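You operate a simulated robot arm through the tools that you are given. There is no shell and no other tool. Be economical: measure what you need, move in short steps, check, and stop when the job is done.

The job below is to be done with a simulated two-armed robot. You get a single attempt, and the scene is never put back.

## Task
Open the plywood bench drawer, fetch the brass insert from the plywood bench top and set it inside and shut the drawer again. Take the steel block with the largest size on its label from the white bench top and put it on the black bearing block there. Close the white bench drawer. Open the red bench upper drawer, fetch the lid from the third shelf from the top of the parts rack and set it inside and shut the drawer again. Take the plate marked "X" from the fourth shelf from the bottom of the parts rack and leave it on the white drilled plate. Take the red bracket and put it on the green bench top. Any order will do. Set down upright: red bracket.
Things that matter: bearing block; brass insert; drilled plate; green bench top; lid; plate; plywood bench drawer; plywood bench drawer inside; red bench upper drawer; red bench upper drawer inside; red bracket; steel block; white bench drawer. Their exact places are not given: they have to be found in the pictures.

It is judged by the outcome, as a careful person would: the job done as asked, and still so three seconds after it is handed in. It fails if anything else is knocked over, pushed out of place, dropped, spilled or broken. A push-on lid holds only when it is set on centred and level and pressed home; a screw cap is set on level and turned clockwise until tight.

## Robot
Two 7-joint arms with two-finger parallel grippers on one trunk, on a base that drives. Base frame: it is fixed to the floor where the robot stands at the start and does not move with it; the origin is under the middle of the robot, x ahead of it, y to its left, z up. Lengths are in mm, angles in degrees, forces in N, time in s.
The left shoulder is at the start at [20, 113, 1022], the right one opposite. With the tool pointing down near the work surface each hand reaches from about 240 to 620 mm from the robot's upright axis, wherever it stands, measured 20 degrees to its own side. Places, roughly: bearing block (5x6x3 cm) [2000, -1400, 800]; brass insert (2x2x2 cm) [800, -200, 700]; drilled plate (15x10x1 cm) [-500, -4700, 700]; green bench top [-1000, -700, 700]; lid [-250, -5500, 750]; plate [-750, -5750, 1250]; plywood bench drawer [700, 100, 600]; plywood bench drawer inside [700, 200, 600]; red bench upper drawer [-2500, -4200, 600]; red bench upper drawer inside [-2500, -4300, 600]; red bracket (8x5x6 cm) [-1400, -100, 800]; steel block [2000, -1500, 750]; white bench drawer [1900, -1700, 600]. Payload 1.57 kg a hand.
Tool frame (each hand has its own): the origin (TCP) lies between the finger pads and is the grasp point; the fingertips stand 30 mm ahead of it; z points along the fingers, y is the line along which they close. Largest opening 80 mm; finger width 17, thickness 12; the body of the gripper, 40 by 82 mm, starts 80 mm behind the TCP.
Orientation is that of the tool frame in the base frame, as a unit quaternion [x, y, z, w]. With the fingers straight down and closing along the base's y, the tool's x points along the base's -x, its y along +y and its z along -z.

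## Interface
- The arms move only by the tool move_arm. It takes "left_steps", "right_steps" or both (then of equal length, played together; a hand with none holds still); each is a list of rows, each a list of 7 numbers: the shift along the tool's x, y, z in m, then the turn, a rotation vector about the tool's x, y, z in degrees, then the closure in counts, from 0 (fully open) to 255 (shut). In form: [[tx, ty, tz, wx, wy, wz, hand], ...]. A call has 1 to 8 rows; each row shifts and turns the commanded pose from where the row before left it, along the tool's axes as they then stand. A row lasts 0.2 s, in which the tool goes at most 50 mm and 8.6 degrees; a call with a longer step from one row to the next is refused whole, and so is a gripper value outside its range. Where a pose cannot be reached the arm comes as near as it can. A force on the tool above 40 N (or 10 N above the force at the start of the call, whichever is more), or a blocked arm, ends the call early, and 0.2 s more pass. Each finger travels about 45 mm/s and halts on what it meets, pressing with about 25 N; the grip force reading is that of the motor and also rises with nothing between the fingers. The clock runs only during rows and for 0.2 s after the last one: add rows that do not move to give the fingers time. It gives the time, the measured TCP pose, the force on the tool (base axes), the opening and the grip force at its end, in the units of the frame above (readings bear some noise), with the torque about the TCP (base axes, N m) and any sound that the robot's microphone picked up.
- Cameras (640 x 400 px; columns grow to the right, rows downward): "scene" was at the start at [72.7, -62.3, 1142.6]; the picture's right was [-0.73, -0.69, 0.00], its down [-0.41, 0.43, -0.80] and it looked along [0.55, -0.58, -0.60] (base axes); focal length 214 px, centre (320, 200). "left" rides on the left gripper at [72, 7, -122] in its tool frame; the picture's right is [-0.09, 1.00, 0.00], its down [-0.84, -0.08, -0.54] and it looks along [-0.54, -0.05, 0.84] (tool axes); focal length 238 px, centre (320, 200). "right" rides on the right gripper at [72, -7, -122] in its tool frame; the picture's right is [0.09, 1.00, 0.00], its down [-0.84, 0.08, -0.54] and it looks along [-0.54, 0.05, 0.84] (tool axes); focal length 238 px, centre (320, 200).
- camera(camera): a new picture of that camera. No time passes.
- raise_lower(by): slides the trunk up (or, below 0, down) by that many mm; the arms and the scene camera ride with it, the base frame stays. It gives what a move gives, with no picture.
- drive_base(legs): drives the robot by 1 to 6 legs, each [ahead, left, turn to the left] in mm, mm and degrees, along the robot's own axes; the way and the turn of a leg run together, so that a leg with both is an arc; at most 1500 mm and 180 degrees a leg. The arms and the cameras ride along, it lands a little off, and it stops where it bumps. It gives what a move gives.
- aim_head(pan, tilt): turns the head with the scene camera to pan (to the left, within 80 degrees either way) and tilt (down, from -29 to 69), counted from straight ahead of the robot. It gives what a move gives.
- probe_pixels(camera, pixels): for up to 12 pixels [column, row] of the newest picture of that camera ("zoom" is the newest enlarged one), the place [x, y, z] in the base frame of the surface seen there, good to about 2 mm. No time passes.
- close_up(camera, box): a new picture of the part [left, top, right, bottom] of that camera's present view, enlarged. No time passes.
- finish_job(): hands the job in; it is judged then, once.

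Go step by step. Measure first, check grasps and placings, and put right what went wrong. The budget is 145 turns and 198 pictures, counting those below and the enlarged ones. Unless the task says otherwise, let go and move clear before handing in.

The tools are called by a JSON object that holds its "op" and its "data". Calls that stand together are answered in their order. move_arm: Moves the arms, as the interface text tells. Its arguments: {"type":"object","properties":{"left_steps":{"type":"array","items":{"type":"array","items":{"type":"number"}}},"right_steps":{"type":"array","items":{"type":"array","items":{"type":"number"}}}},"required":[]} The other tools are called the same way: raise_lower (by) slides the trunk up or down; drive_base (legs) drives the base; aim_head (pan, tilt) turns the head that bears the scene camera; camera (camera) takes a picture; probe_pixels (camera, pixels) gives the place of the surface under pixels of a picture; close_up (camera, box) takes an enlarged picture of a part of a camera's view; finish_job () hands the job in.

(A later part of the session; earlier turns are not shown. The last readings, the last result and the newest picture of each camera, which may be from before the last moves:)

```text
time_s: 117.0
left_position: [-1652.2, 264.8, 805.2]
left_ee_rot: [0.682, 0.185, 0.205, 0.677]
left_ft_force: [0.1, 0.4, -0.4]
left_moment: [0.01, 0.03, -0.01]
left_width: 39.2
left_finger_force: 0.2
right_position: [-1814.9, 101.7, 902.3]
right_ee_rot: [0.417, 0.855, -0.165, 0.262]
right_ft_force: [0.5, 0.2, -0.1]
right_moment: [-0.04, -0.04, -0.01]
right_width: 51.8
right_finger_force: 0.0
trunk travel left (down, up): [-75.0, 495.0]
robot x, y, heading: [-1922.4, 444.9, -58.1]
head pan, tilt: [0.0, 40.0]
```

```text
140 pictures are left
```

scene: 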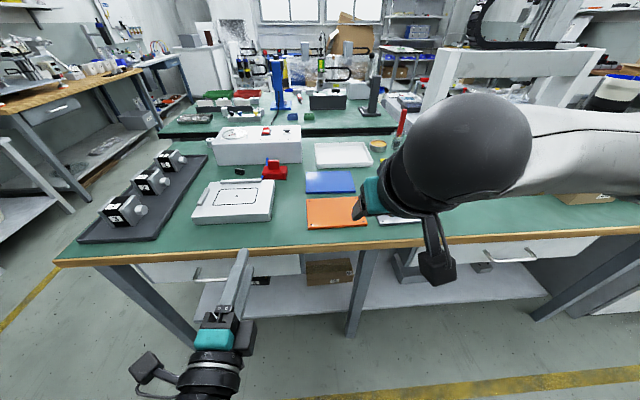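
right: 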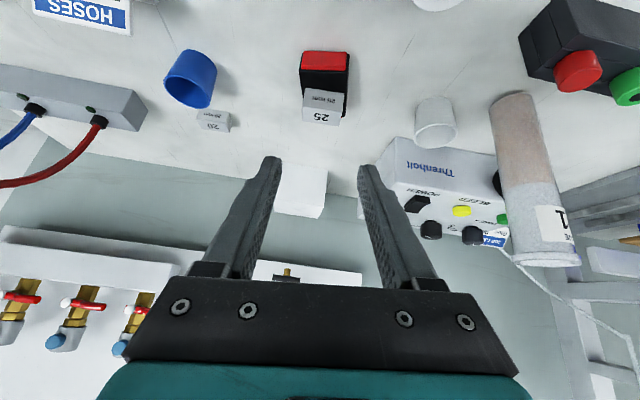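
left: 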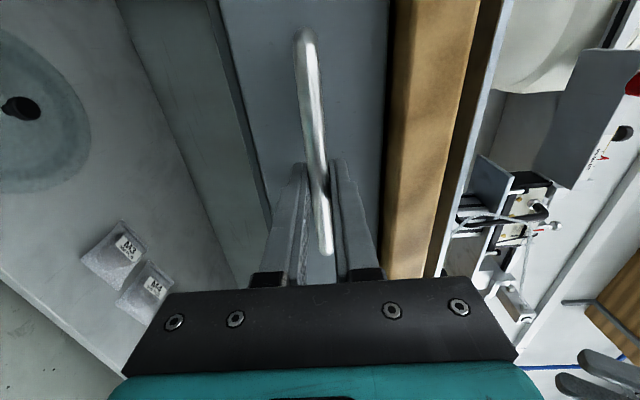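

{"op": "close_up", "data": {"camera": "scene", "box": [190, 120, 350, 220]}}

{"op": "close_up", "data": {"camera": "scene", "box": [225, 145, 305, 195]}}

```text
4.00 times, centred on (270, 170) of scene
```

zoom: 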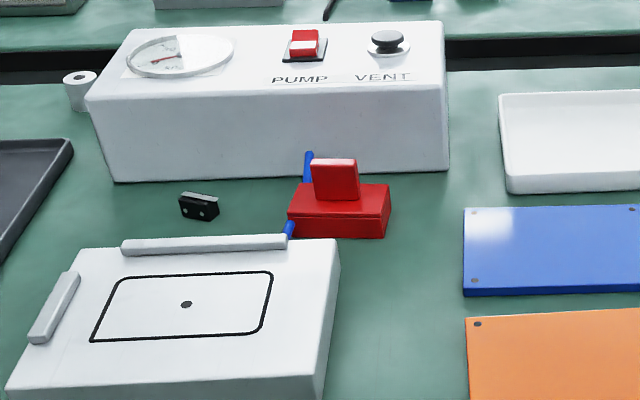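

```text
8.00 times, centred on (265, 170) of scene
```

zoom: 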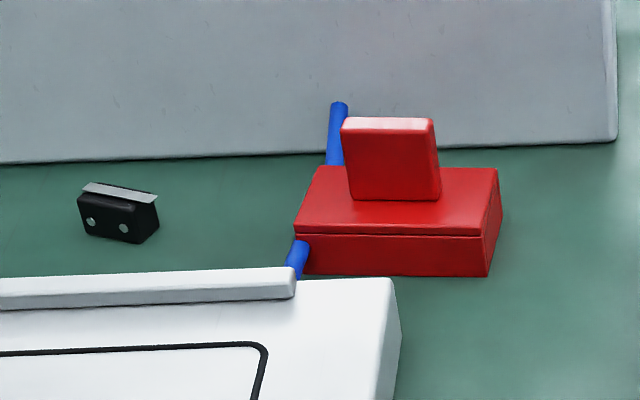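

The bracket is free-standing with a ~40 mm wide rib; the hose passes beside its left end. I can grip the rib laterally with the right hand. Probing it.

{"op": "probe_pixels", "data": {"camera": "zoom", "pixels": [[390, 160], [350, 130], [430, 130], [390, 122], [346, 190], [438, 190], [325, 215], [470, 215], [390, 215], [390, 255], [490, 172], [300, 232]]}}

{"op": "probe_pixels", "data": {"camera": "scene", "pixels": [[100, 262], [300, 247], [500, 238], [205, 270], [362, 290], [240, 170], [335, 155], [270, 200]]}}

```text
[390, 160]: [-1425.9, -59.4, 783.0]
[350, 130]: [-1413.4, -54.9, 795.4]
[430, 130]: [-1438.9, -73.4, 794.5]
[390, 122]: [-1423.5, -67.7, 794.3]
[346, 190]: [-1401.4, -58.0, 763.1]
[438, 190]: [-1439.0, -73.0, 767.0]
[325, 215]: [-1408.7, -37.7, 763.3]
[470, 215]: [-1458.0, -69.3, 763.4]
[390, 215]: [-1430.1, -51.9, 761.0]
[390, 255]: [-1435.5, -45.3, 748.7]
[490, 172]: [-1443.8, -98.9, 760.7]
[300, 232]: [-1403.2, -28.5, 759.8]
```

```text
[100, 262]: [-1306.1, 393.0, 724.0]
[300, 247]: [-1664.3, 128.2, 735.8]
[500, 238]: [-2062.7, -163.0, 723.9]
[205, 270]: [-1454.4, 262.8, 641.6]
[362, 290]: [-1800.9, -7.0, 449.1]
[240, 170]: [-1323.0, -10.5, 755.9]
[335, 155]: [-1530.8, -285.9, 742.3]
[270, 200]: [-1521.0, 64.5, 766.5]
```

{"op": "drive_base", "data": {"legs": [[0, 0, 4.1], [0, 214, 0], [95, 0, 0]]}}

{"op": "camera", "data": {"camera": "scene"}}

```text
time_s: 119.8
left_position: [-1410.7, 333.7, 806.0]
left_ee_rot: [0.674, 0.211, 0.229, 0.669]
left_ft_force: [-0.3, 0.3, 0.6]
left_moment: [0.0, -0.04, -0.05]
left_width: 39.2
left_finger_force: 0.1
right_position: [-1560.3, 158.3, 902.7]
right_ee_rot: [0.384, 0.87, -0.155, 0.268]
right_ft_force: [0.1, -0.2, 0.1]
right_moment: [-0.02, 0.0, -0.02]
right_width: 52.0
right_finger_force: 0.0
trunk travel left (down, up): [-75.0, 495.0]
robot x, y, heading: [-1692.6, 496.4, -53.5]
head pan, tilt: [0.0, 40.0]
```

```text
137 pictures are left
```

scene: 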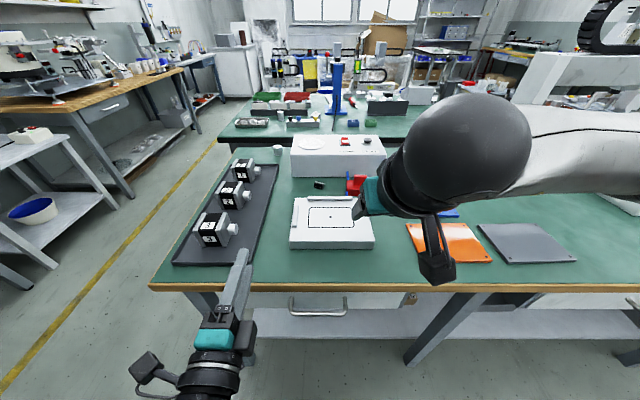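

{"op": "move_arm", "data": {"right_steps": [[-0.0243, -0.0065, 0.0288, 0, 0, 0, 25], [-0.0243, -0.0065, 0.0288, 0, 0, 0, 25], [-0.0243, -0.0065, 0.0288, 0, 0, 0, 25], [-0.0243, -0.0065, 0.0288, 0, 0, 0, 25], [-0.0243, -0.0065, 0.0288, 0, 0, 0, 25], [-0.0243, -0.0065, 0.0288, 0, 0, 0, 25], [0, 0, 0, 0, 0, 5.7, 25]]}}

{"op": "camera", "data": {"camera": "right"}}

```text
time_s: 121.4
left_position: [-1411.0, 332.7, 805.7]
left_ee_rot: [0.674, 0.21, 0.23, 0.67]
left_ft_force: [-0.5, 0.5, 0.3]
left_moment: [0.05, -0.03, 0.02]
left_width: 39.3
left_finger_force: 0.0
right_position: [-1446.3, -35.1, 850.6]
right_ee_rot: [0.426, 0.85, -0.14, 0.276]
right_ft_force: [-0.2, 0.6, -0.3]
right_moment: [0.02, 0.03, 0.01]
right_width: 72.0
right_finger_force: 0.0
trunk travel left (down, up): [-75.0, 495.0]
robot x, y, heading: [-1689.8, 493.6, -53.5]
head pan, tilt: [0.0, 40.0]
```

```text
136 pictures are left
```

right: 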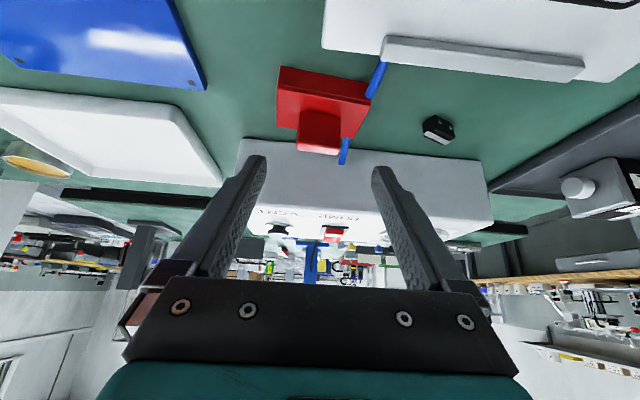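

{"op": "probe_pixels", "data": {"camera": "right", "pixels": [[319, 125], [302, 135], [338, 140], [319, 145], [300, 115], [339, 118], [320, 151], [319, 200], [375, 78], [344, 150]]}}

```text
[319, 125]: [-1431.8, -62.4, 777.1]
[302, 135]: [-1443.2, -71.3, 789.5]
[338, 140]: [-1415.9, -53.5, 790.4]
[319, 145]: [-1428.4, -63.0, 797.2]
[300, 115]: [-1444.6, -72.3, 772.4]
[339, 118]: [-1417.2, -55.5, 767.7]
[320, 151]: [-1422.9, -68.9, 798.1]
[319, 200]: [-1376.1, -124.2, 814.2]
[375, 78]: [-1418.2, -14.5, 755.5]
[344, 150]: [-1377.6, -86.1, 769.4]
```

{"op": "move_arm", "data": {"right_steps": [[0.0073, -0.001, 0.0272, 0, 0, 0, 25], [0.0073, -0.001, 0.0272, 0, 0, 0, 25], [0, 0, 0, 0, 0, 0, 255], [0, 0, 0, 0, 0, 0, 255], [0, 0, 0, 0, 0, 0, 255]]}}

{"op": "camera", "data": {"camera": "right"}}

```text
time_s: 122.6
left_position: [-1409.2, 333.2, 805.6]
left_ee_rot: [0.675, 0.21, 0.23, 0.669]
left_ft_force: [-0.5, 0.5, 0.6]
left_moment: [-0.01, 0.0, 0.02]
left_width: 39.0
left_finger_force: 0.1
right_position: [-1437.1, -52.2, 797.7]
right_ee_rot: [0.426, 0.85, -0.14, 0.276]
right_ft_force: [0.2, -0.7, -0.5]
right_moment: [0.04, -0.06, -0.03]
right_width: 36.1
right_finger_force: 20.4
trunk travel left (down, up): [-75.0, 495.0]
robot x, y, heading: [-1692.1, 494.4, -53.8]
head pan, tilt: [0.0, 40.0]
```

```text
135 pictures are left
```

right: 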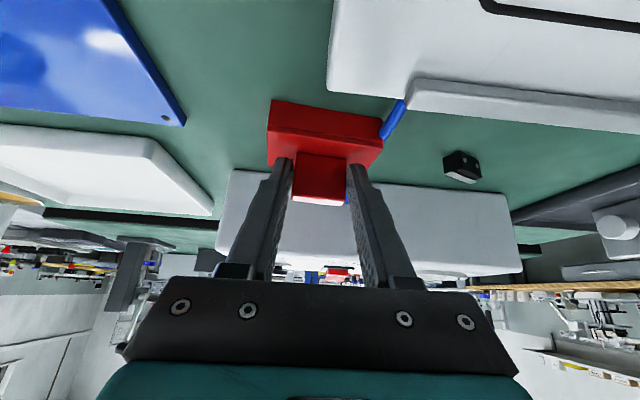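

{"op": "move_arm", "data": {"right_steps": [[-0.006, 0, -0.008, 0, 0, 0, 255], [-0.006, 0, -0.008, 0, 0, 0, 255], [-0.012, 0, -0.016, 0, 0, 0, 255]]}}

{"op": "camera", "data": {"camera": "right"}}

{"op": "close_up", "data": {"camera": "scene", "box": [280, 140, 420, 240]}}

```text
time_s: 123.4
left_position: [-1410.2, 332.8, 805.8]
left_ee_rot: [0.674, 0.21, 0.23, 0.67]
left_ft_force: [-0.6, -0.5, 0.2]
left_moment: [0.01, -0.03, 0.01]
left_width: 39.2
left_finger_force: 0.1
right_position: [-1435.3, -52.4, 837.8]
right_ee_rot: [0.427, 0.85, -0.141, 0.275]
right_ft_force: [-0.1, -0.1, -0.7]
right_moment: [0.02, 0.01, 0.0]
right_width: 35.9
right_finger_force: 25.5
trunk travel left (down, up): [-75.0, 495.0]
robot x, y, heading: [-1693.4, 490.6, -53.6]
head pan, tilt: [0.0, 40.0]
```

```text
134 pictures are left
```

right: 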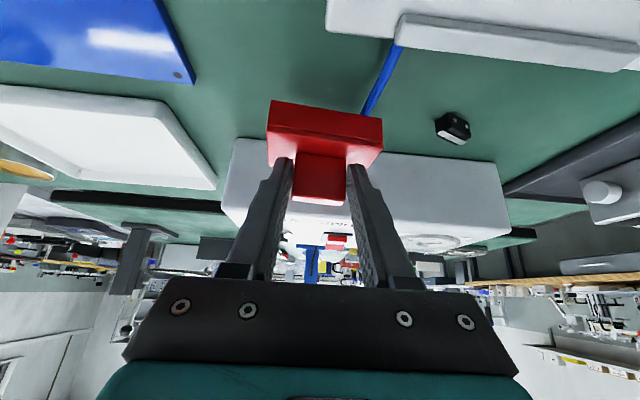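

```text
4.00 times, centred on (350, 190) of scene
```

zoom: 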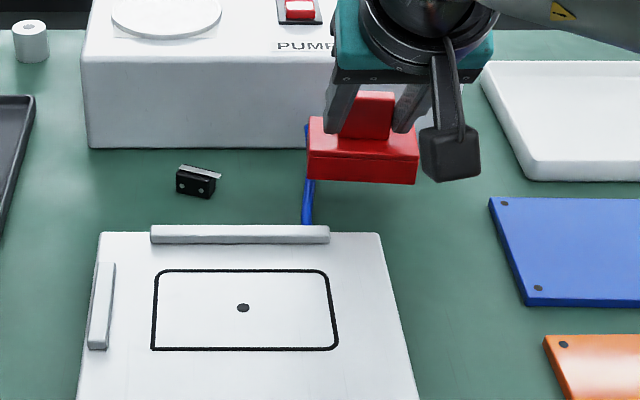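

Bracket lifted cleanly (36 mm grip), hose left behind. Raise and retract, then drive around to the end of the green bench.

{"op": "move_arm", "data": {"right_steps": [[-0.0176, 0, -0.0243, 0, 0, 0, 255], [-0.0176, 0, -0.0243, 0, 0, 0, 255], [0.0292, 0, -0.0212, 0, 0, 0, 255], [0.0292, 0, -0.0212, 0, 0, 0, 255], [0.0292, 0, -0.0212, 0, 0, 0, 255], [0.0292, 0, -0.0212, 0, 0, 0, 255], [0.0292, 0, -0.0212, 0, 0, 0, 255]]}}

{"op": "drive_base", "data": {"legs": [[-100, 0, 0], [0, 980, 0], [0, 0, -90], [0, 1400, 0]]}}

{"op": "camera", "data": {"camera": "scene"}}

{"op": "camera", "data": {"camera": "right"}}

```text
time_s: 125.0
left_position: [-1410.5, 332.8, 804.6]
left_ee_rot: [0.674, 0.212, 0.23, 0.669]
left_ft_force: [-0.5, 0.2, -0.5]
left_moment: [0.03, -0.01, 0.01]
left_width: 39.0
left_finger_force: 0.0
right_position: [-1544.7, 92.4, 895.6]
right_ee_rot: [0.426, 0.85, -0.14, 0.275]
right_ft_force: [-0.9, 0.7, -0.5]
right_moment: [0.0, 0.04, 0.02]
right_width: 35.9
right_finger_force: 25.1
trunk travel left (down, up): [-75.0, 495.0]
robot x, y, heading: [-1690.6, 492.6, -53.7]
head pan, tilt: [0.0, 40.0]
```

```text
time_s: 141.3
left_position: [-273.1, -245.9, 805.1]
left_ee_rot: [0.63, -0.319, -0.3, 0.641]
left_ft_force: [-0.2, -0.6, -1.6]
left_moment: [0.0, -0.01, -0.01]
left_width: 39.1
left_finger_force: 0.0
right_position: [-518.4, -119.3, 894.2]
right_ee_rot: [0.898, 0.313, -0.292, 0.099]
right_ft_force: [-0.2, -1.0, -1.0]
right_moment: [0.03, -0.02, -0.01]
right_width: 35.2
right_finger_force: 24.6
trunk travel left (down, up): [-75.0, 495.0]
robot x, y, heading: [-119.1, 39.4, -142.4]
head pan, tilt: [0.0, 40.0]
```

```text
132 pictures are left
```

scene: 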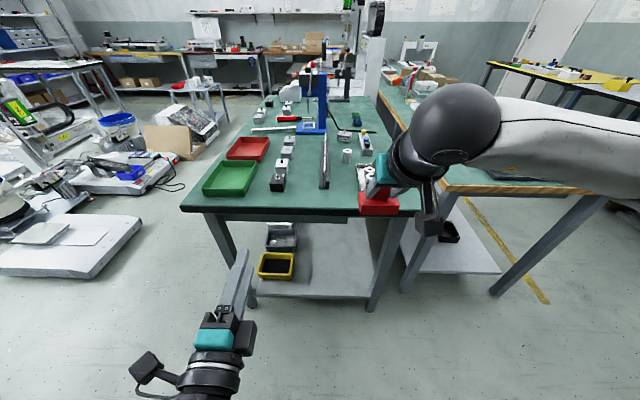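

```text
131 pictures are left
```

right: 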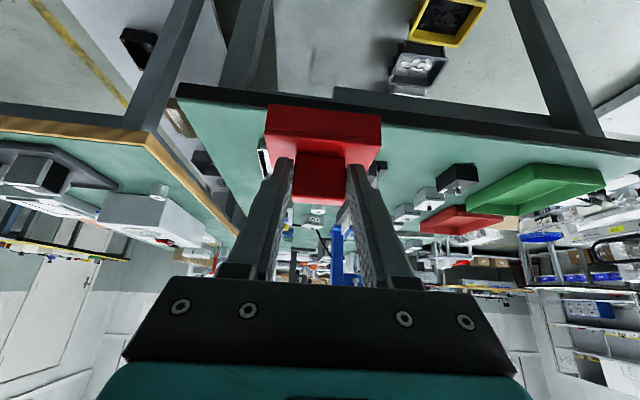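

The free area of green top is around (300–350,200). Probing it.

{"op": "probe_pixels", "data": {"camera": "scene", "pixels": [[305, 198], [345, 202], [300, 175], [278, 190], [323, 187], [190, 210], [375, 215], [305, 212], [345, 175], [362, 200]]}}

{"op": "close_up", "data": {"camera": "scene", "box": [180, 120, 420, 240]}}

```text
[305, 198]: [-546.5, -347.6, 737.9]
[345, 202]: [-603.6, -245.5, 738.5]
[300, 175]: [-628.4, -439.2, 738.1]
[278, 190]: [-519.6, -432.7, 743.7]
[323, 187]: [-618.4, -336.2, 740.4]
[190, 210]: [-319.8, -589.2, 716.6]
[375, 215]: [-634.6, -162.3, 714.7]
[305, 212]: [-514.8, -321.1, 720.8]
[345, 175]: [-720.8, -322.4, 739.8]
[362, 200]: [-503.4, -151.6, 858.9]
```

```text
2.67 times, centred on (300, 180) of scene
```

zoom: 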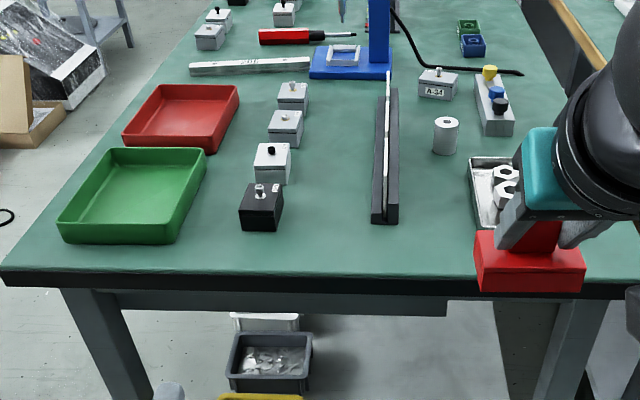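

I'll use the gap near the bench end at about (-541,-355), between the black weight and card holder. Shift the base left and ahead.

{"op": "drive_base", "data": {"legs": [[0, 0, -1.6], [60, 170, 0]]}}

{"op": "camera", "data": {"camera": "scene"}}

```text
time_s: 143.2
left_position: [-228.5, -413.6, 806.0]
left_ee_rot: [0.628, -0.324, -0.308, 0.637]
left_ft_force: [-0.3, -0.6, 0.7]
left_moment: [0.01, -0.01, 0.0]
left_width: 39.1
left_finger_force: 0.1
right_position: [-472.7, -279.6, 895.0]
right_ee_rot: [0.901, 0.303, -0.294, 0.096]
right_ft_force: [-0.1, 0.0, -0.7]
right_moment: [0.03, -0.03, 0.01]
right_width: 35.2
right_finger_force: 25.0
trunk travel left (down, up): [-75.0, 495.0]
robot x, y, heading: [-70.5, -128.1, -143.3]
head pan, tilt: [0.0, 40.0]
```

```text
129 pictures are left
```

scene: 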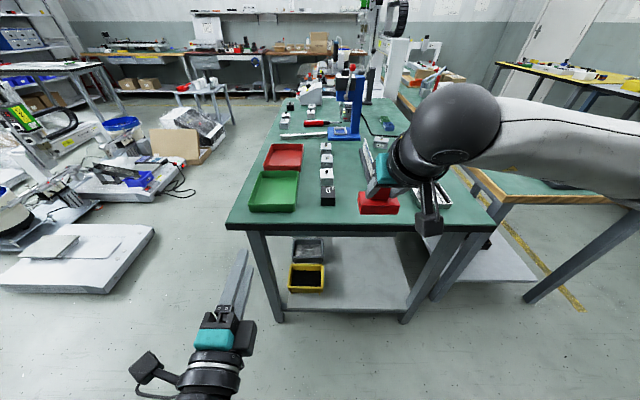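

{"op": "move_arm", "data": {"right_steps": [[-0.0088, 0.0063, 0.0331, 0, 0, 0, 255], [-0.0088, 0.0063, 0.0331, 0, 0, 0, 255], [-0.0088, 0.0063, 0.0331, 0, 0, 0, 255], [0, 0, 0, 0, 0, 0, 255]]}}

{"op": "close_up", "data": {"camera": "scene", "box": [240, 130, 440, 250]}}

{"op": "camera", "data": {"camera": "right"}}

```text
time_s: 144.2
left_position: [-228.2, -411.9, 805.8]
left_ee_rot: [0.627, -0.325, -0.308, 0.638]
left_ft_force: [0.1, 0.5, 0.4]
left_moment: [-0.01, 0.0, 0.01]
left_width: 39.2
left_finger_force: 0.1
right_position: [-524.9, -344.4, 831.4]
right_ee_rot: [0.901, 0.304, -0.294, 0.096]
right_ft_force: [-0.8, -1.0, -0.8]
right_moment: [0.04, 0.01, 0.03]
right_width: 35.2
right_finger_force: 24.8
trunk travel left (down, up): [-75.0, 495.0]
robot x, y, heading: [-67.1, -129.7, -143.1]
head pan, tilt: [0.0, 40.0]
```

```text
3.20 times, centred on (340, 190) of scene
```

zoom: 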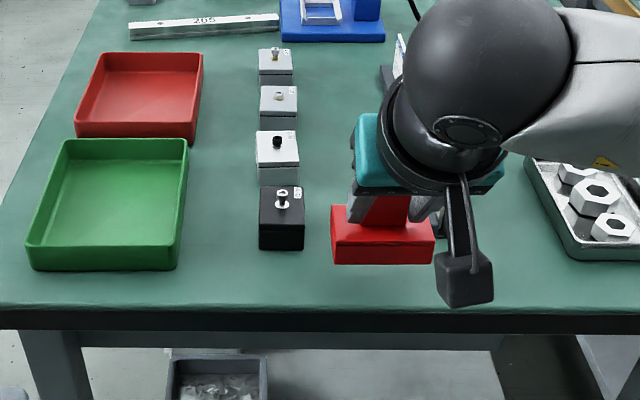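

```text
127 pictures are left
```

right: 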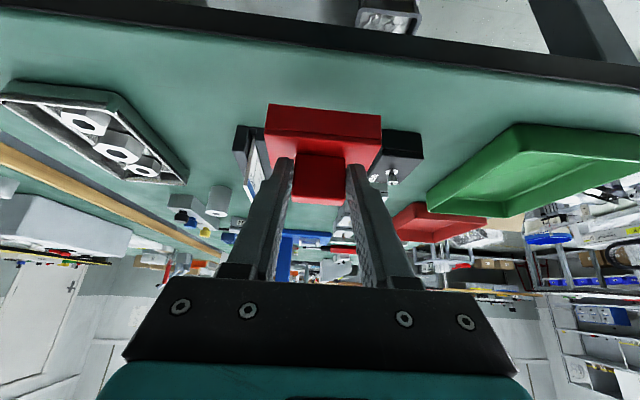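

Position is clear of the weight and holder. Lower 33 mm, release, withdraw.

{"op": "move_arm", "data": {"right_steps": [[0.0098, 0, 0.0135, 0, 0, 0, 255], [0.0098, 0, 0.0132, 0, 0, 0, 255], [0, 0, 0, 0, 0, 0, 255]]}}

{"op": "close_up", "data": {"camera": "scene", "box": [240, 130, 440, 250]}}

```text
time_s: 145.0
left_position: [-229.0, -411.5, 806.1]
left_ee_rot: [0.627, -0.325, -0.309, 0.637]
left_ft_force: [0.2, -0.4, 0.0]
left_moment: [0.02, 0.04, 0.0]
left_width: 39.3
left_finger_force: 0.1
right_position: [-525.8, -342.8, 798.5]
right_ee_rot: [0.901, 0.303, -0.294, 0.097]
right_ft_force: [0.0, -0.9, 0.2]
right_moment: [0.0, -0.01, -0.04]
right_width: 35.0
right_finger_force: 24.5
trunk travel left (down, up): [-75.0, 495.0]
robot x, y, heading: [-70.2, -126.7, -143.4]
head pan, tilt: [0.0, 40.0]
```

```text
3.20 times, centred on (340, 190) of scene
```

zoom: 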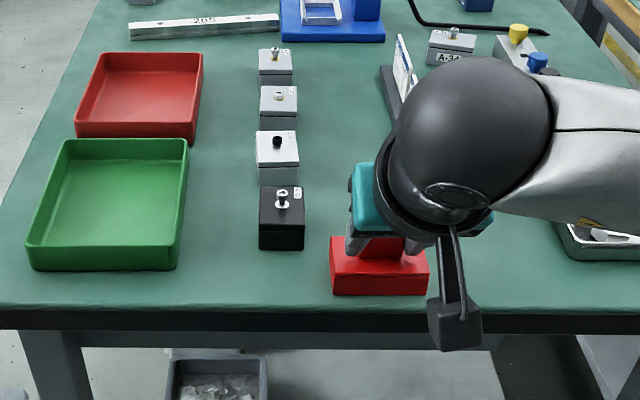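

{"op": "move_arm", "data": {"right_steps": [[0.0005, 0, 0.001, 0, 0, 0, 255], [0, 0, 0, 0, 0, 0, 60], [0, 0, 0, 0, 0, 0, 60], [0, 0, 0, 0, 0, 0, 60], [0, 0, -0.03, 0, 0, 0, 60], [0, 0, -0.04, 0, 0, 0, 60], [0, 0, -0.04, 0, 0, 0, 60]]}}

{"op": "camera", "data": {"camera": "right"}}

{"op": "aim_head", "data": {"pan": 40, "tilt": 15}}

{"op": "camera", "data": {"camera": "scene"}}

```text
time_s: 146.6
left_position: [-228.8, -412.4, 806.0]
left_ee_rot: [0.627, -0.325, -0.308, 0.637]
left_ft_force: [-0.4, 0.2, 0.7]
left_moment: [-0.03, -0.01, 0.0]
left_width: 39.3
left_finger_force: 0.2
right_position: [-472.0, -303.8, 887.6]
right_ee_rot: [0.901, 0.304, -0.294, 0.096]
right_ft_force: [0.8, 0.6, 0.3]
right_moment: [-0.02, -0.01, 0.02]
right_width: 61.3
right_finger_force: 0.0
trunk travel left (down, up): [-75.0, 495.0]
robot x, y, heading: [-67.3, -125.9, -143.1]
head pan, tilt: [0.0, 40.0]
```

```text
125 pictures are left
```

right: 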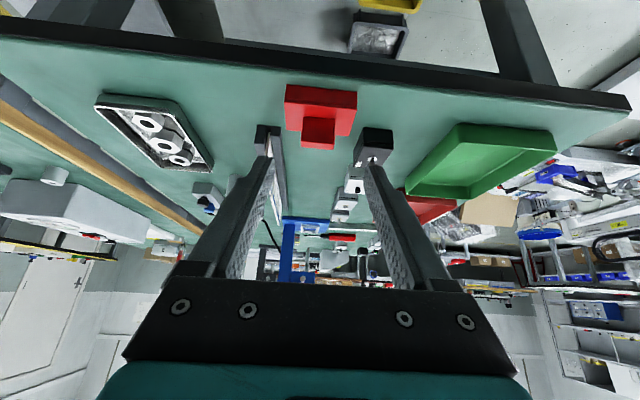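

```text
time_s: 147.6
left_position: [-229.1, -411.8, 806.2]
left_ee_rot: [0.628, -0.325, -0.308, 0.637]
left_ft_force: [0.5, 0.2, -0.3]
left_moment: [0.02, -0.01, -0.01]
left_width: 38.9
left_finger_force: 0.0
right_position: [-472.1, -304.7, 885.7]
right_ee_rot: [0.901, 0.304, -0.294, 0.097]
right_ft_force: [0.6, -0.3, -0.3]
right_moment: [-0.05, 0.02, 0.0]
right_width: 60.9
right_finger_force: 0.1
trunk travel left (down, up): [-75.0, 495.0]
robot x, y, heading: [-70.8, -130.4, -143.3]
head pan, tilt: [40.0, 15.0]
```

```text
124 pictures are left
```

scene: 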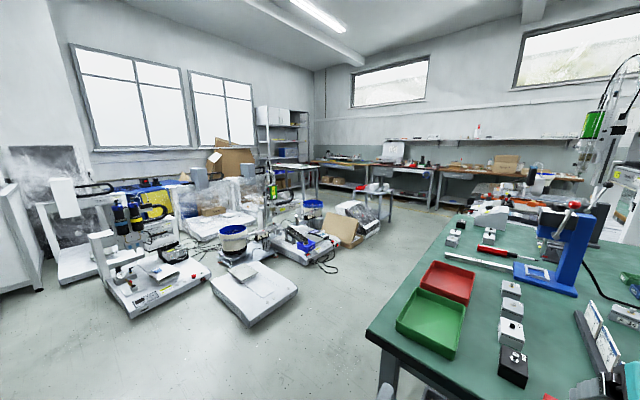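

Bracket stands upright. The parts rack is at (285,140). Probing the floor route.

{"op": "probe_pixels", "data": {"camera": "scene", "pixels": [[298, 293], [250, 325], [335, 272], [362, 245], [385, 225], [320, 205], [300, 185], [405, 215], [340, 225], [330, 250], [365, 330], [350, 300]]}}

{"op": "close_up", "data": {"camera": "scene", "box": [230, 90, 470, 260]}}

```text
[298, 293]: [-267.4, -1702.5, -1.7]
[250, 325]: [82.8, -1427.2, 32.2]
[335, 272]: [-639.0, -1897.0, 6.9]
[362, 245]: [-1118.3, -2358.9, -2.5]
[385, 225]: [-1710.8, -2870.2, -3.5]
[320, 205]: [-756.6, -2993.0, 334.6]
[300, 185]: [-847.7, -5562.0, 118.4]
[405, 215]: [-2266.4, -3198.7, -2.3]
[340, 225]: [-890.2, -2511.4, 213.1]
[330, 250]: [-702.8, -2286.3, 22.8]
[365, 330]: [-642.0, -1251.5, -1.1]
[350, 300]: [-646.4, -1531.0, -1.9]
```

```text
2.35 times, centred on (350, 175) of scene
```

zoom: 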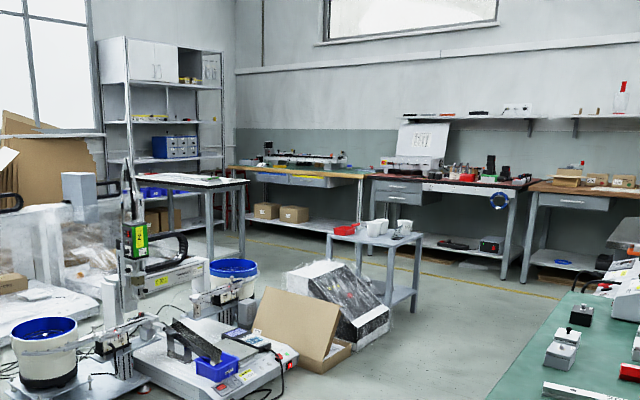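

The drilled-plate table, rack, yellow and red benches are along the far wall. I'll drive along the corridor left of the green bench first.

{"op": "drive_base", "data": {"legs": [[0, 670, 0], [1500, 0, 0]]}}

{"op": "aim_head", "data": {"pan": 45, "tilt": 20}}

{"op": "camera", "data": {"camera": "scene"}}

```text
time_s: 158.4
left_position: [-1035.7, -1842.9, 805.2]
left_ee_rot: [0.627, -0.325, -0.307, 0.638]
left_ft_force: [0.1, 0.5, 0.1]
left_moment: [0.0, -0.03, -0.02]
left_width: 39.2
left_finger_force: 0.1
right_position: [-1279.3, -1735.0, 887.3]
right_ee_rot: [0.901, 0.304, -0.293, 0.096]
right_ft_force: [1.1, 0.4, 0.3]
right_moment: [-0.03, 0.0, -0.01]
right_width: 61.4
right_finger_force: 0.1
trunk travel left (down, up): [-75.0, 495.0]
robot x, y, heading: [-875.9, -1559.1, -143.1]
head pan, tilt: [40.0, 15.0]
```

```text
time_s: 159.0
left_position: [-1035.6, -1843.6, 805.4]
left_ee_rot: [0.628, -0.324, -0.308, 0.637]
left_ft_force: [-0.4, -0.3, -0.3]
left_moment: [0.0, 0.01, 0.01]
left_width: 39.2
left_finger_force: 0.0
right_position: [-1279.6, -1736.5, 887.9]
right_ee_rot: [0.901, 0.305, -0.294, 0.097]
right_ft_force: [-0.3, 0.8, 0.2]
right_moment: [-0.02, 0.03, 0.0]
right_width: 61.2
right_finger_force: 0.0
trunk travel left (down, up): [-75.0, 495.0]
robot x, y, heading: [-881.3, -1560.7, -143.2]
head pan, tilt: [45.0, 20.0]
```

```text
122 pictures are left
```

scene: 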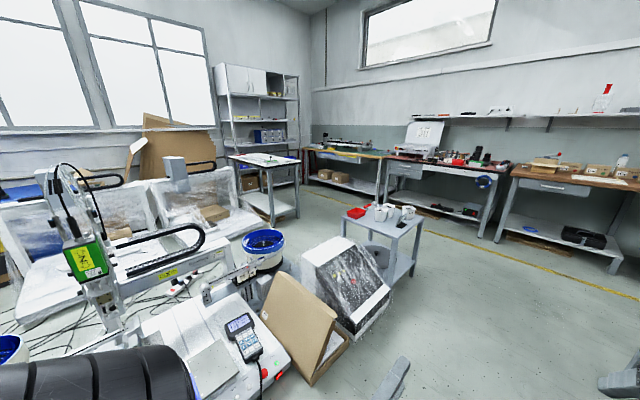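

{"op": "probe_pixels", "data": {"camera": "scene", "pixels": [[345, 340], [310, 385], [388, 305], [415, 275], [385, 290], [345, 240], [420, 220], [300, 215], [275, 225], [440, 290], [232, 155], [300, 160]]}}

{"op": "close_up", "data": {"camera": "scene", "box": [200, 60, 440, 230]}}

{"op": "probe_pixels", "data": {"camera": "scene", "pixels": [[495, 242], [385, 170], [510, 165], [405, 165], [405, 174], [290, 100], [222, 100], [235, 185], [305, 150], [383, 155]]}}

```text
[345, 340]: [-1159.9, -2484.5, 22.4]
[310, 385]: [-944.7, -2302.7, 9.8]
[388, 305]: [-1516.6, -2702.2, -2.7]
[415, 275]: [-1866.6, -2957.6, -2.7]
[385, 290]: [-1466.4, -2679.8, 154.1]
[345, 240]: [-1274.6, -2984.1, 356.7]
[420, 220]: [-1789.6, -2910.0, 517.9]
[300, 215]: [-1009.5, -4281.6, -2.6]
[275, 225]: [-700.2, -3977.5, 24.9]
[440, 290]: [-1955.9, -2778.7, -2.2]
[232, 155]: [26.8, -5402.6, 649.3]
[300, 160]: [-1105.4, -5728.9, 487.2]
```

```text
2.35 times, centred on (320, 145) of scene
```

zoom: 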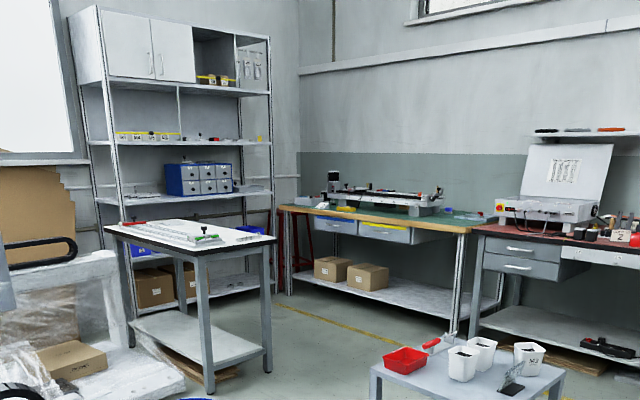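

```text
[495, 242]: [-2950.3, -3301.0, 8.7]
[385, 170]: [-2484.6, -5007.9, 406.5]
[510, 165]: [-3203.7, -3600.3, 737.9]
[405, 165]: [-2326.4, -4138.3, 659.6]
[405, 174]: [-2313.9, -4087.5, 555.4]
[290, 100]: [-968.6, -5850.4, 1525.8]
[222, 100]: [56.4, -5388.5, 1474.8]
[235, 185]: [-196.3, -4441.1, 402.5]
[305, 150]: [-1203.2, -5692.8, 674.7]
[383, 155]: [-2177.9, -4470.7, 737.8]
```

Route is clear: ahead along the corridor past the cart, then left toward the rack corner.

{"op": "drive_base", "data": {"legs": [[0, 0, -0.8], [1500, 0, 0], [590, 0, 0], [0, 1500, 0], [0, 250, 0]]}}

{"op": "aim_head", "data": {"pan": 70, "tilt": 20}}

{"op": "camera", "data": {"camera": "scene"}}

{"op": "aim_head", "data": {"pan": 0, "tilt": 40}}

{"op": "camera", "data": {"camera": "scene"}}

```text
time_s: 178.1
left_position: [-1690.4, -4507.9, 805.3]
left_ee_rot: [0.618, -0.342, -0.324, 0.629]
left_ft_force: [-0.2, -0.6, 0.1]
left_moment: [0.0, 0.04, 0.0]
left_width: 39.2
left_finger_force: 0.0
right_position: [-1928.0, -4386.6, 886.6]
right_ee_rot: [0.909, 0.279, -0.297, 0.089]
right_ft_force: [-0.2, -1.3, 0.3]
right_moment: [0.01, -0.03, 0.0]
right_width: 61.0
right_finger_force: 0.1
trunk travel left (down, up): [-75.0, 495.0]
robot x, y, heading: [-1516.5, -4231.7, -146.3]
head pan, tilt: [45.0, 20.0]
```

```text
time_s: 178.9
left_position: [-1692.2, -4506.6, 805.0]
left_ee_rot: [0.618, -0.342, -0.325, 0.629]
left_ft_force: [-0.2, 0.5, -0.9]
left_moment: [0.02, -0.02, -0.01]
left_width: 39.2
left_finger_force: 0.0
right_position: [-1927.9, -4386.0, 885.9]
right_ee_rot: [0.909, 0.28, -0.296, 0.089]
right_ft_force: [-0.5, 0.7, 0.1]
right_moment: [0.01, 0.01, -0.01]
right_width: 61.2
right_finger_force: 0.1
trunk travel left (down, up): [-75.0, 495.0]
robot x, y, heading: [-1517.7, -4228.3, -146.0]
head pan, tilt: [70.0, 20.0]
```

```text
120 pictures are left
```

scene: 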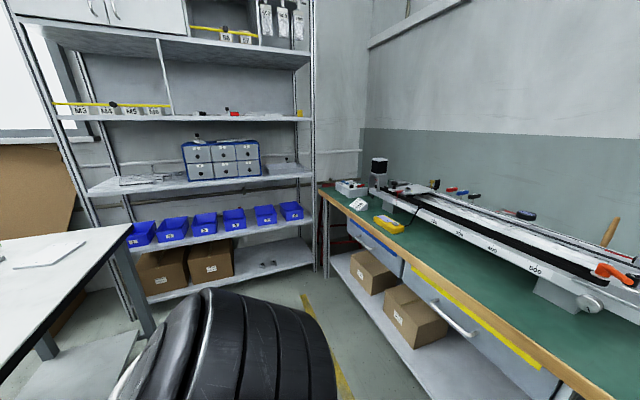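

```text
time_s: 180.3
left_position: [-1691.1, -4508.2, 805.2]
left_ee_rot: [0.619, -0.342, -0.325, 0.628]
left_ft_force: [-0.7, 0.8, 0.0]
left_moment: [0.0, 0.0, 0.01]
left_width: 39.3
left_finger_force: 0.0
right_position: [-1927.9, -4386.3, 887.4]
right_ee_rot: [0.909, 0.279, -0.297, 0.088]
right_ft_force: [-0.4, 0.5, -0.3]
right_moment: [0.02, 0.0, 0.0]
right_width: 61.0
right_finger_force: 0.0
trunk travel left (down, up): [-75.0, 495.0]
robot x, y, heading: [-1518.5, -4232.7, -146.3]
head pan, tilt: [0.0, 40.0]
```

```text
119 pictures are left
```

scene: 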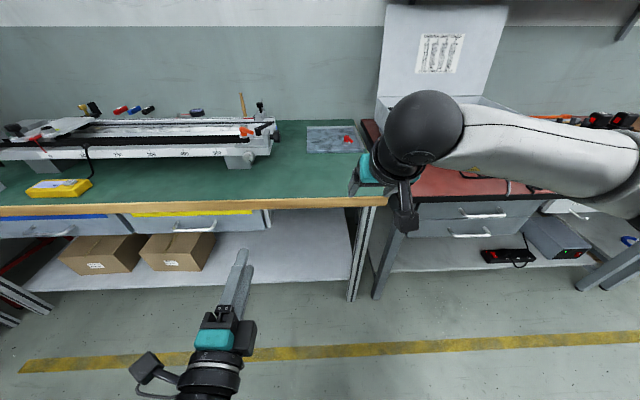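

{"op": "probe_pixels", "data": {"camera": "scene", "pixels": [[493, 213], [455, 216], [545, 190], [410, 205], [470, 234], [385, 200]]}}

{"op": "close_up", "data": {"camera": "scene", "box": [370, 150, 640, 300]}}

{"op": "aim_head", "data": {"pan": 70, "tilt": 15}}

{"op": "close_up", "data": {"camera": "scene", "box": [80, 90, 330, 240]}}

{"op": "camera", "data": {"camera": "scene"}}

```text
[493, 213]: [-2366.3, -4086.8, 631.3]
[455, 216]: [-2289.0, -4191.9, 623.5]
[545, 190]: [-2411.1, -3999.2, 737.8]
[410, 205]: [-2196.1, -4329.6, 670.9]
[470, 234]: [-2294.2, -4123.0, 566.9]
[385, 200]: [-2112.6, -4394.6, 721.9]
```

```text
2.37 times, centred on (505, 225) of scene
```

zoom: 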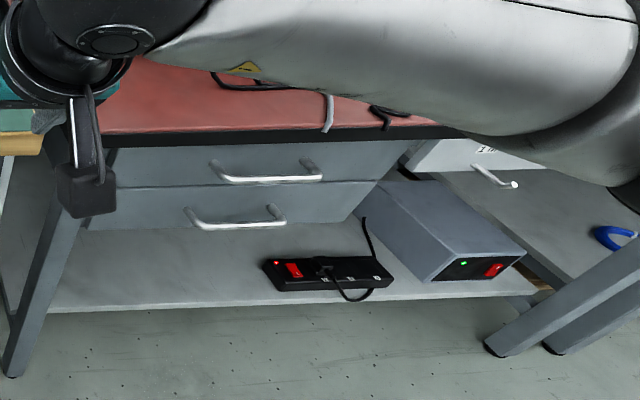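

```text
time_s: 181.8
left_position: [-1690.5, -4505.9, 804.3]
left_ee_rot: [0.619, -0.342, -0.325, 0.628]
left_ft_force: [0.7, 0.6, -0.2]
left_moment: [0.02, -0.04, -0.01]
left_width: 39.2
left_finger_force: 0.1
right_position: [-1927.6, -4387.1, 886.2]
right_ee_rot: [0.909, 0.28, -0.296, 0.089]
right_ft_force: [0.4, -0.5, -1.5]
right_moment: [0.03, 0.0, 0.01]
right_width: 61.1
right_finger_force: 0.0
trunk travel left (down, up): [-75.0, 495.0]
robot x, y, heading: [-1516.6, -4231.8, -146.0]
head pan, tilt: [70.0, 15.0]
```

```text
2.56 times, centred on (205, 165) of scene
```

zoom: 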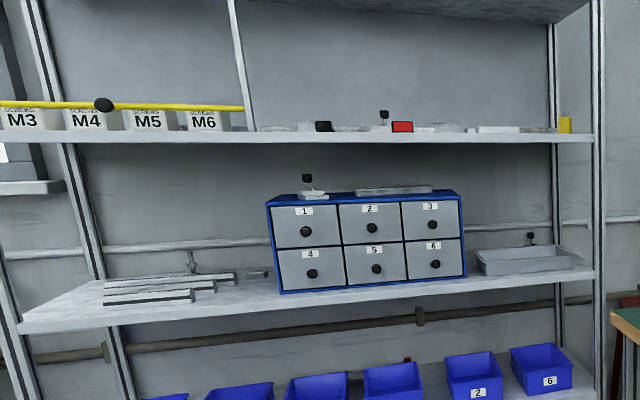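

```text
116 pictures are left
```

scene: 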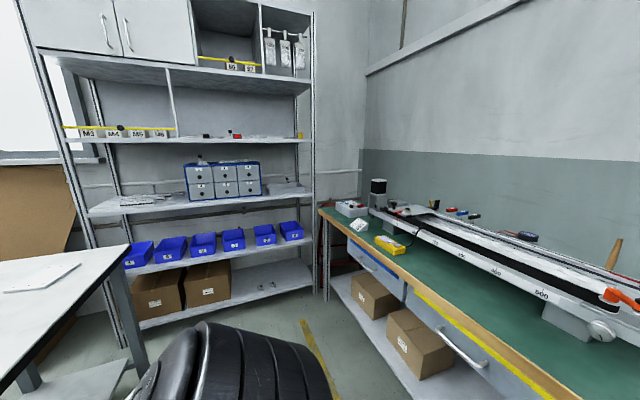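

{"op": "probe_pixels", "data": {"camera": "zoom", "pixels": [[200, 310], [510, 262], [530, 240], [310, 185], [394, 190], [300, 133], [400, 127], [150, 295], [255, 273], [384, 118], [500, 130], [565, 125]]}}

{"op": "close_up", "data": {"camera": "scene", "box": [180, 120, 310, 200]}}

{"op": "probe_pixels", "data": {"camera": "scene", "pixels": [[200, 263], [200, 300], [75, 55], [290, 60], [300, 55], [200, 140], [290, 190]]}}

```text
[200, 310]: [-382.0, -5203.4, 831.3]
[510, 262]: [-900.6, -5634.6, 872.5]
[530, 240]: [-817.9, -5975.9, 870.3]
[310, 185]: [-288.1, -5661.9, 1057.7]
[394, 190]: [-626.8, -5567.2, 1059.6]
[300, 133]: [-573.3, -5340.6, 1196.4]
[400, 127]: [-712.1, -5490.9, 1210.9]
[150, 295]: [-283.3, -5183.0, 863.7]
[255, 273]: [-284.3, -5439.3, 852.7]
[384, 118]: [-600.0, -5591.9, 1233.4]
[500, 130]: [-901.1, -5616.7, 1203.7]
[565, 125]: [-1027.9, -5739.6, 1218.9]
```

```text
4.92 times, centred on (245, 160) of scene
```

zoom: 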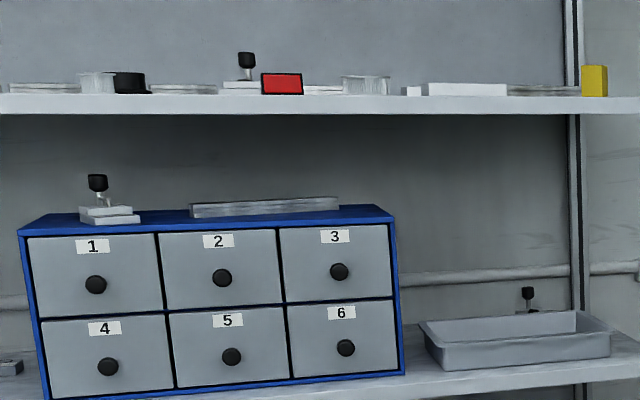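

```text
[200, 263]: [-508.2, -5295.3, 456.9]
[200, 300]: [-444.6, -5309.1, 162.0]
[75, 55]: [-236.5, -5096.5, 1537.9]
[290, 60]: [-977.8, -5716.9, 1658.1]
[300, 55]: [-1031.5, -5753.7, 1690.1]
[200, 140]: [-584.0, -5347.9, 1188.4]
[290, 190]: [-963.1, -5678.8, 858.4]
```

Shelf heights: 162, 457, 835, 1195, 1540 mm — so lid shelf is z≈835, plate shelf z≈1195. I'll turn to face the rack and look straight on.

{"op": "drive_base", "data": {"legs": [[0, 0, 92], [450, 0, 0]]}}

{"op": "aim_head", "data": {"pan": 10, "tilt": 10}}

{"op": "camera", "data": {"camera": "scene"}}

{"op": "close_up", "data": {"camera": "scene", "box": [160, 140, 360, 260]}}

```text
time_s: 188.3
left_position: [-996.0, -4775.9, 806.2]
left_ee_rot: [0.679, 0.196, 0.214, 0.674]
left_ft_force: [0.5, 0.7, -0.4]
left_moment: [0.01, 0.01, 0.02]
left_width: 39.5
left_finger_force: 0.1
right_position: [-1116.7, -5012.4, 887.3]
right_ee_rot: [0.446, 0.84, -0.147, 0.272]
right_ft_force: [-0.2, -0.6, 0.4]
right_moment: [0.0, -0.03, 0.0]
right_width: 61.3
right_finger_force: 0.0
trunk travel left (down, up): [-75.0, 495.0]
robot x, y, heading: [-1268.9, -4603.3, -56.2]
head pan, tilt: [70.0, 15.0]
```

```text
time_s: 189.6
left_position: [-996.0, -4775.9, 806.1]
left_ee_rot: [0.679, 0.196, 0.215, 0.675]
left_ft_force: [0.6, 0.5, -0.3]
left_moment: [0.01, 0.01, 0.01]
left_width: 39.2
left_finger_force: 0.1
right_position: [-1117.1, -5011.2, 886.4]
right_ee_rot: [0.445, 0.84, -0.147, 0.272]
right_ft_force: [0.5, -0.2, -0.6]
right_moment: [0.02, 0.01, 0.01]
right_width: 60.9
right_finger_force: 0.0
trunk travel left (down, up): [-75.0, 495.0]
robot x, y, heading: [-1271.7, -4605.2, -56.6]
head pan, tilt: [10.0, 10.0]
```

```text
114 pictures are left
```

scene: 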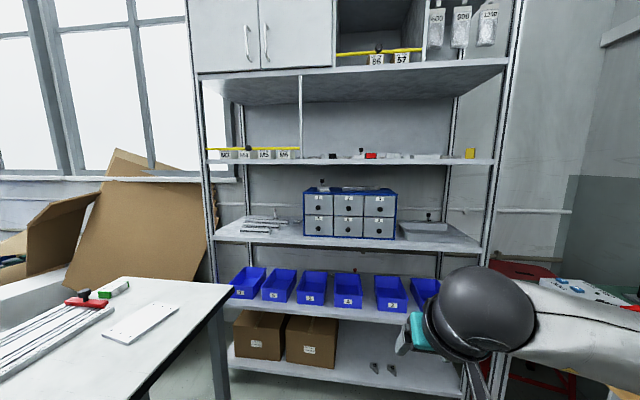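

```text
3.20 times, centred on (260, 200) of scene
```

zoom: 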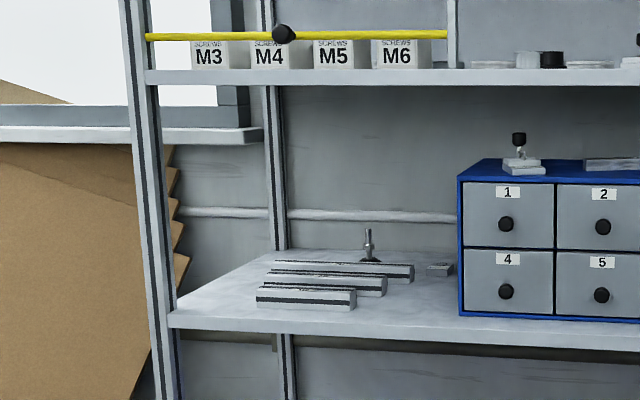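

{"op": "raise_lower", "data": {"by": 300}}

{"op": "aim_head", "data": {"pan": 8, "tilt": 20}}

{"op": "camera", "data": {"camera": "scene"}}

{"op": "close_up", "data": {"camera": "scene", "box": [200, 80, 500, 260]}}

```text
time_s: 192.6
left_position: [-997.3, -4775.5, 1105.2]
left_ee_rot: [0.679, 0.196, 0.215, 0.675]
left_ft_force: [0.6, -0.2, -0.2]
left_moment: [0.0, 0.04, 0.05]
left_width: 39.2
left_finger_force: 0.0
right_position: [-1116.7, -5011.5, 1187.4]
right_ee_rot: [0.445, 0.841, -0.146, 0.272]
right_ft_force: [-0.7, 0.3, -0.3]
right_moment: [0.03, 0.0, 0.0]
right_width: 60.9
right_finger_force: 0.0
trunk travel left (down, up): [-375.0, 195.0]
robot x, y, heading: [-1270.7, -4601.3, -56.2]
head pan, tilt: [10.0, 10.0]
```

```text
time_s: 193.3
left_position: [-996.8, -4774.9, 1104.5]
left_ee_rot: [0.679, 0.195, 0.215, 0.675]
left_ft_force: [0.2, -0.3, -0.1]
left_moment: [-0.02, 0.0, 0.01]
left_width: 38.9
left_finger_force: 0.0
right_position: [-1116.2, -5013.0, 1187.9]
right_ee_rot: [0.445, 0.84, -0.146, 0.272]
right_ft_force: [-1.0, 0.3, 0.2]
right_moment: [0.01, 0.02, 0.0]
right_width: 61.3
right_finger_force: 0.1
trunk travel left (down, up): [-375.0, 195.0]
robot x, y, heading: [-1271.4, -4602.5, -56.4]
head pan, tilt: [8.0, 20.0]
```

```text
112 pictures are left
```

scene: 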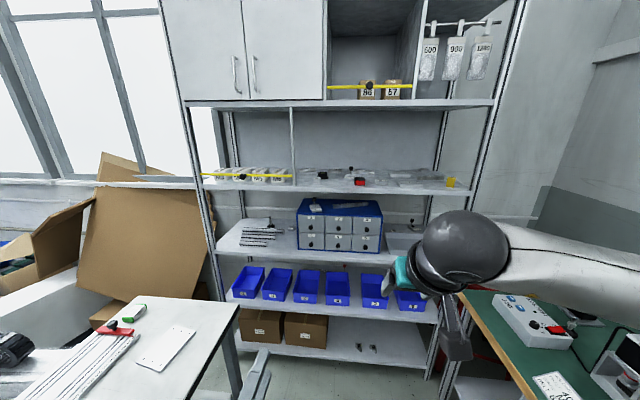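

```text
2.13 times, centred on (350, 170) of scene
```

zoom: 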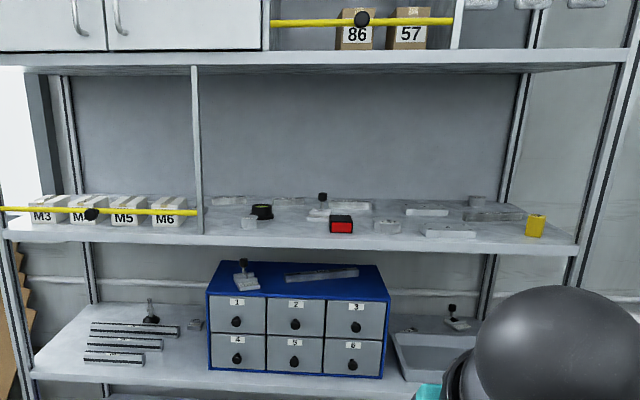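

{"op": "probe_pixels", "data": {"camera": "zoom", "pixels": [[150, 320], [149, 305], [195, 324], [262, 213], [228, 200], [350, 206], [427, 210], [450, 232], [495, 215], [455, 322], [250, 222], [245, 282]]}}

{"op": "raise_lower", "data": {"by": 190}}

{"op": "close_up", "data": {"camera": "scene", "box": [200, 170, 320, 290]}}

{"op": "close_up", "data": {"camera": "scene", "box": [290, 190, 480, 260]}}

```text
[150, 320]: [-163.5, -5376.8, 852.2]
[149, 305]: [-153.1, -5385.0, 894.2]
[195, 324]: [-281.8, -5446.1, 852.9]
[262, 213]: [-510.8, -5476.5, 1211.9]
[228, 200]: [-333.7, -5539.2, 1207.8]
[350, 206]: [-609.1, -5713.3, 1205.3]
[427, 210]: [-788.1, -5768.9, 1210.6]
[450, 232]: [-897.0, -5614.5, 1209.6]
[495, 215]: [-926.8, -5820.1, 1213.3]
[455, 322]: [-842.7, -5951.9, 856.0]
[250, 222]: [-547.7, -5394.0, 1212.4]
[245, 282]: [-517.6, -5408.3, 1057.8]
```

```text
time_s: 195.4
left_position: [-995.9, -4776.5, 1295.8]
left_ee_rot: [0.679, 0.196, 0.215, 0.674]
left_ft_force: [0.3, 0.7, -0.5]
left_moment: [0.0, 0.02, -0.02]
left_width: 39.1
left_finger_force: 0.1
right_position: [-1116.2, -5012.0, 1376.0]
right_ee_rot: [0.446, 0.84, -0.147, 0.272]
right_ft_force: [-0.2, -0.1, -0.3]
right_moment: [0.01, -0.02, -0.01]
right_width: 61.2
right_finger_force: 0.1
trunk travel left (down, up): [-565.0, 5.0]
robot x, y, heading: [-1271.7, -4602.9, -56.4]
head pan, tilt: [8.0, 20.0]
```

```text
3.33 times, centred on (260, 230) of scene
```

zoom: 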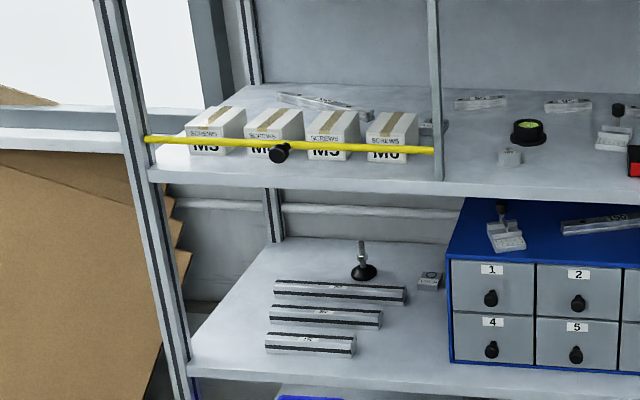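

```text
3.37 times, centred on (385, 225) of scene
```

zoom: 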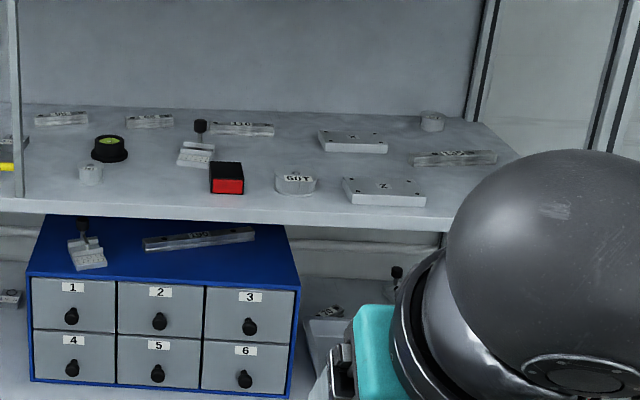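

{"op": "close_up", "data": {"camera": "scene", "box": [260, 235, 300, 265]}}

{"op": "close_up", "data": {"camera": "scene", "box": [370, 215, 430, 260]}}

```text
13.33 times, centred on (280, 250) of scene
```

zoom: 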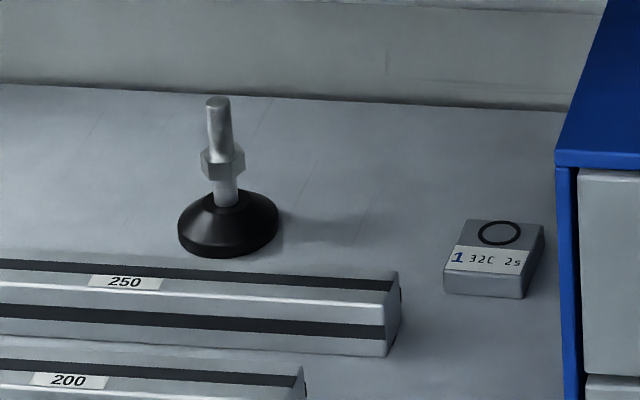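

```text
8.89 times, centred on (400, 238) of scene
```

zoom: 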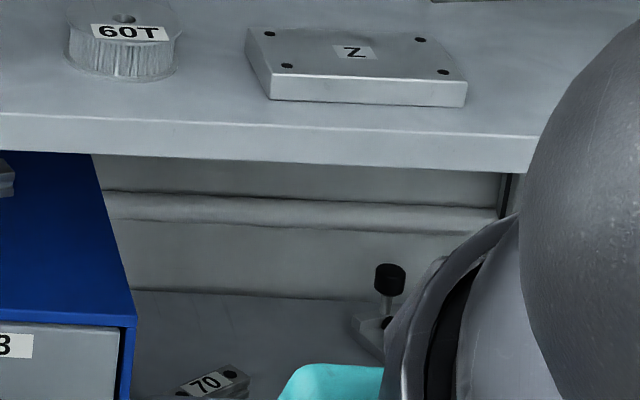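

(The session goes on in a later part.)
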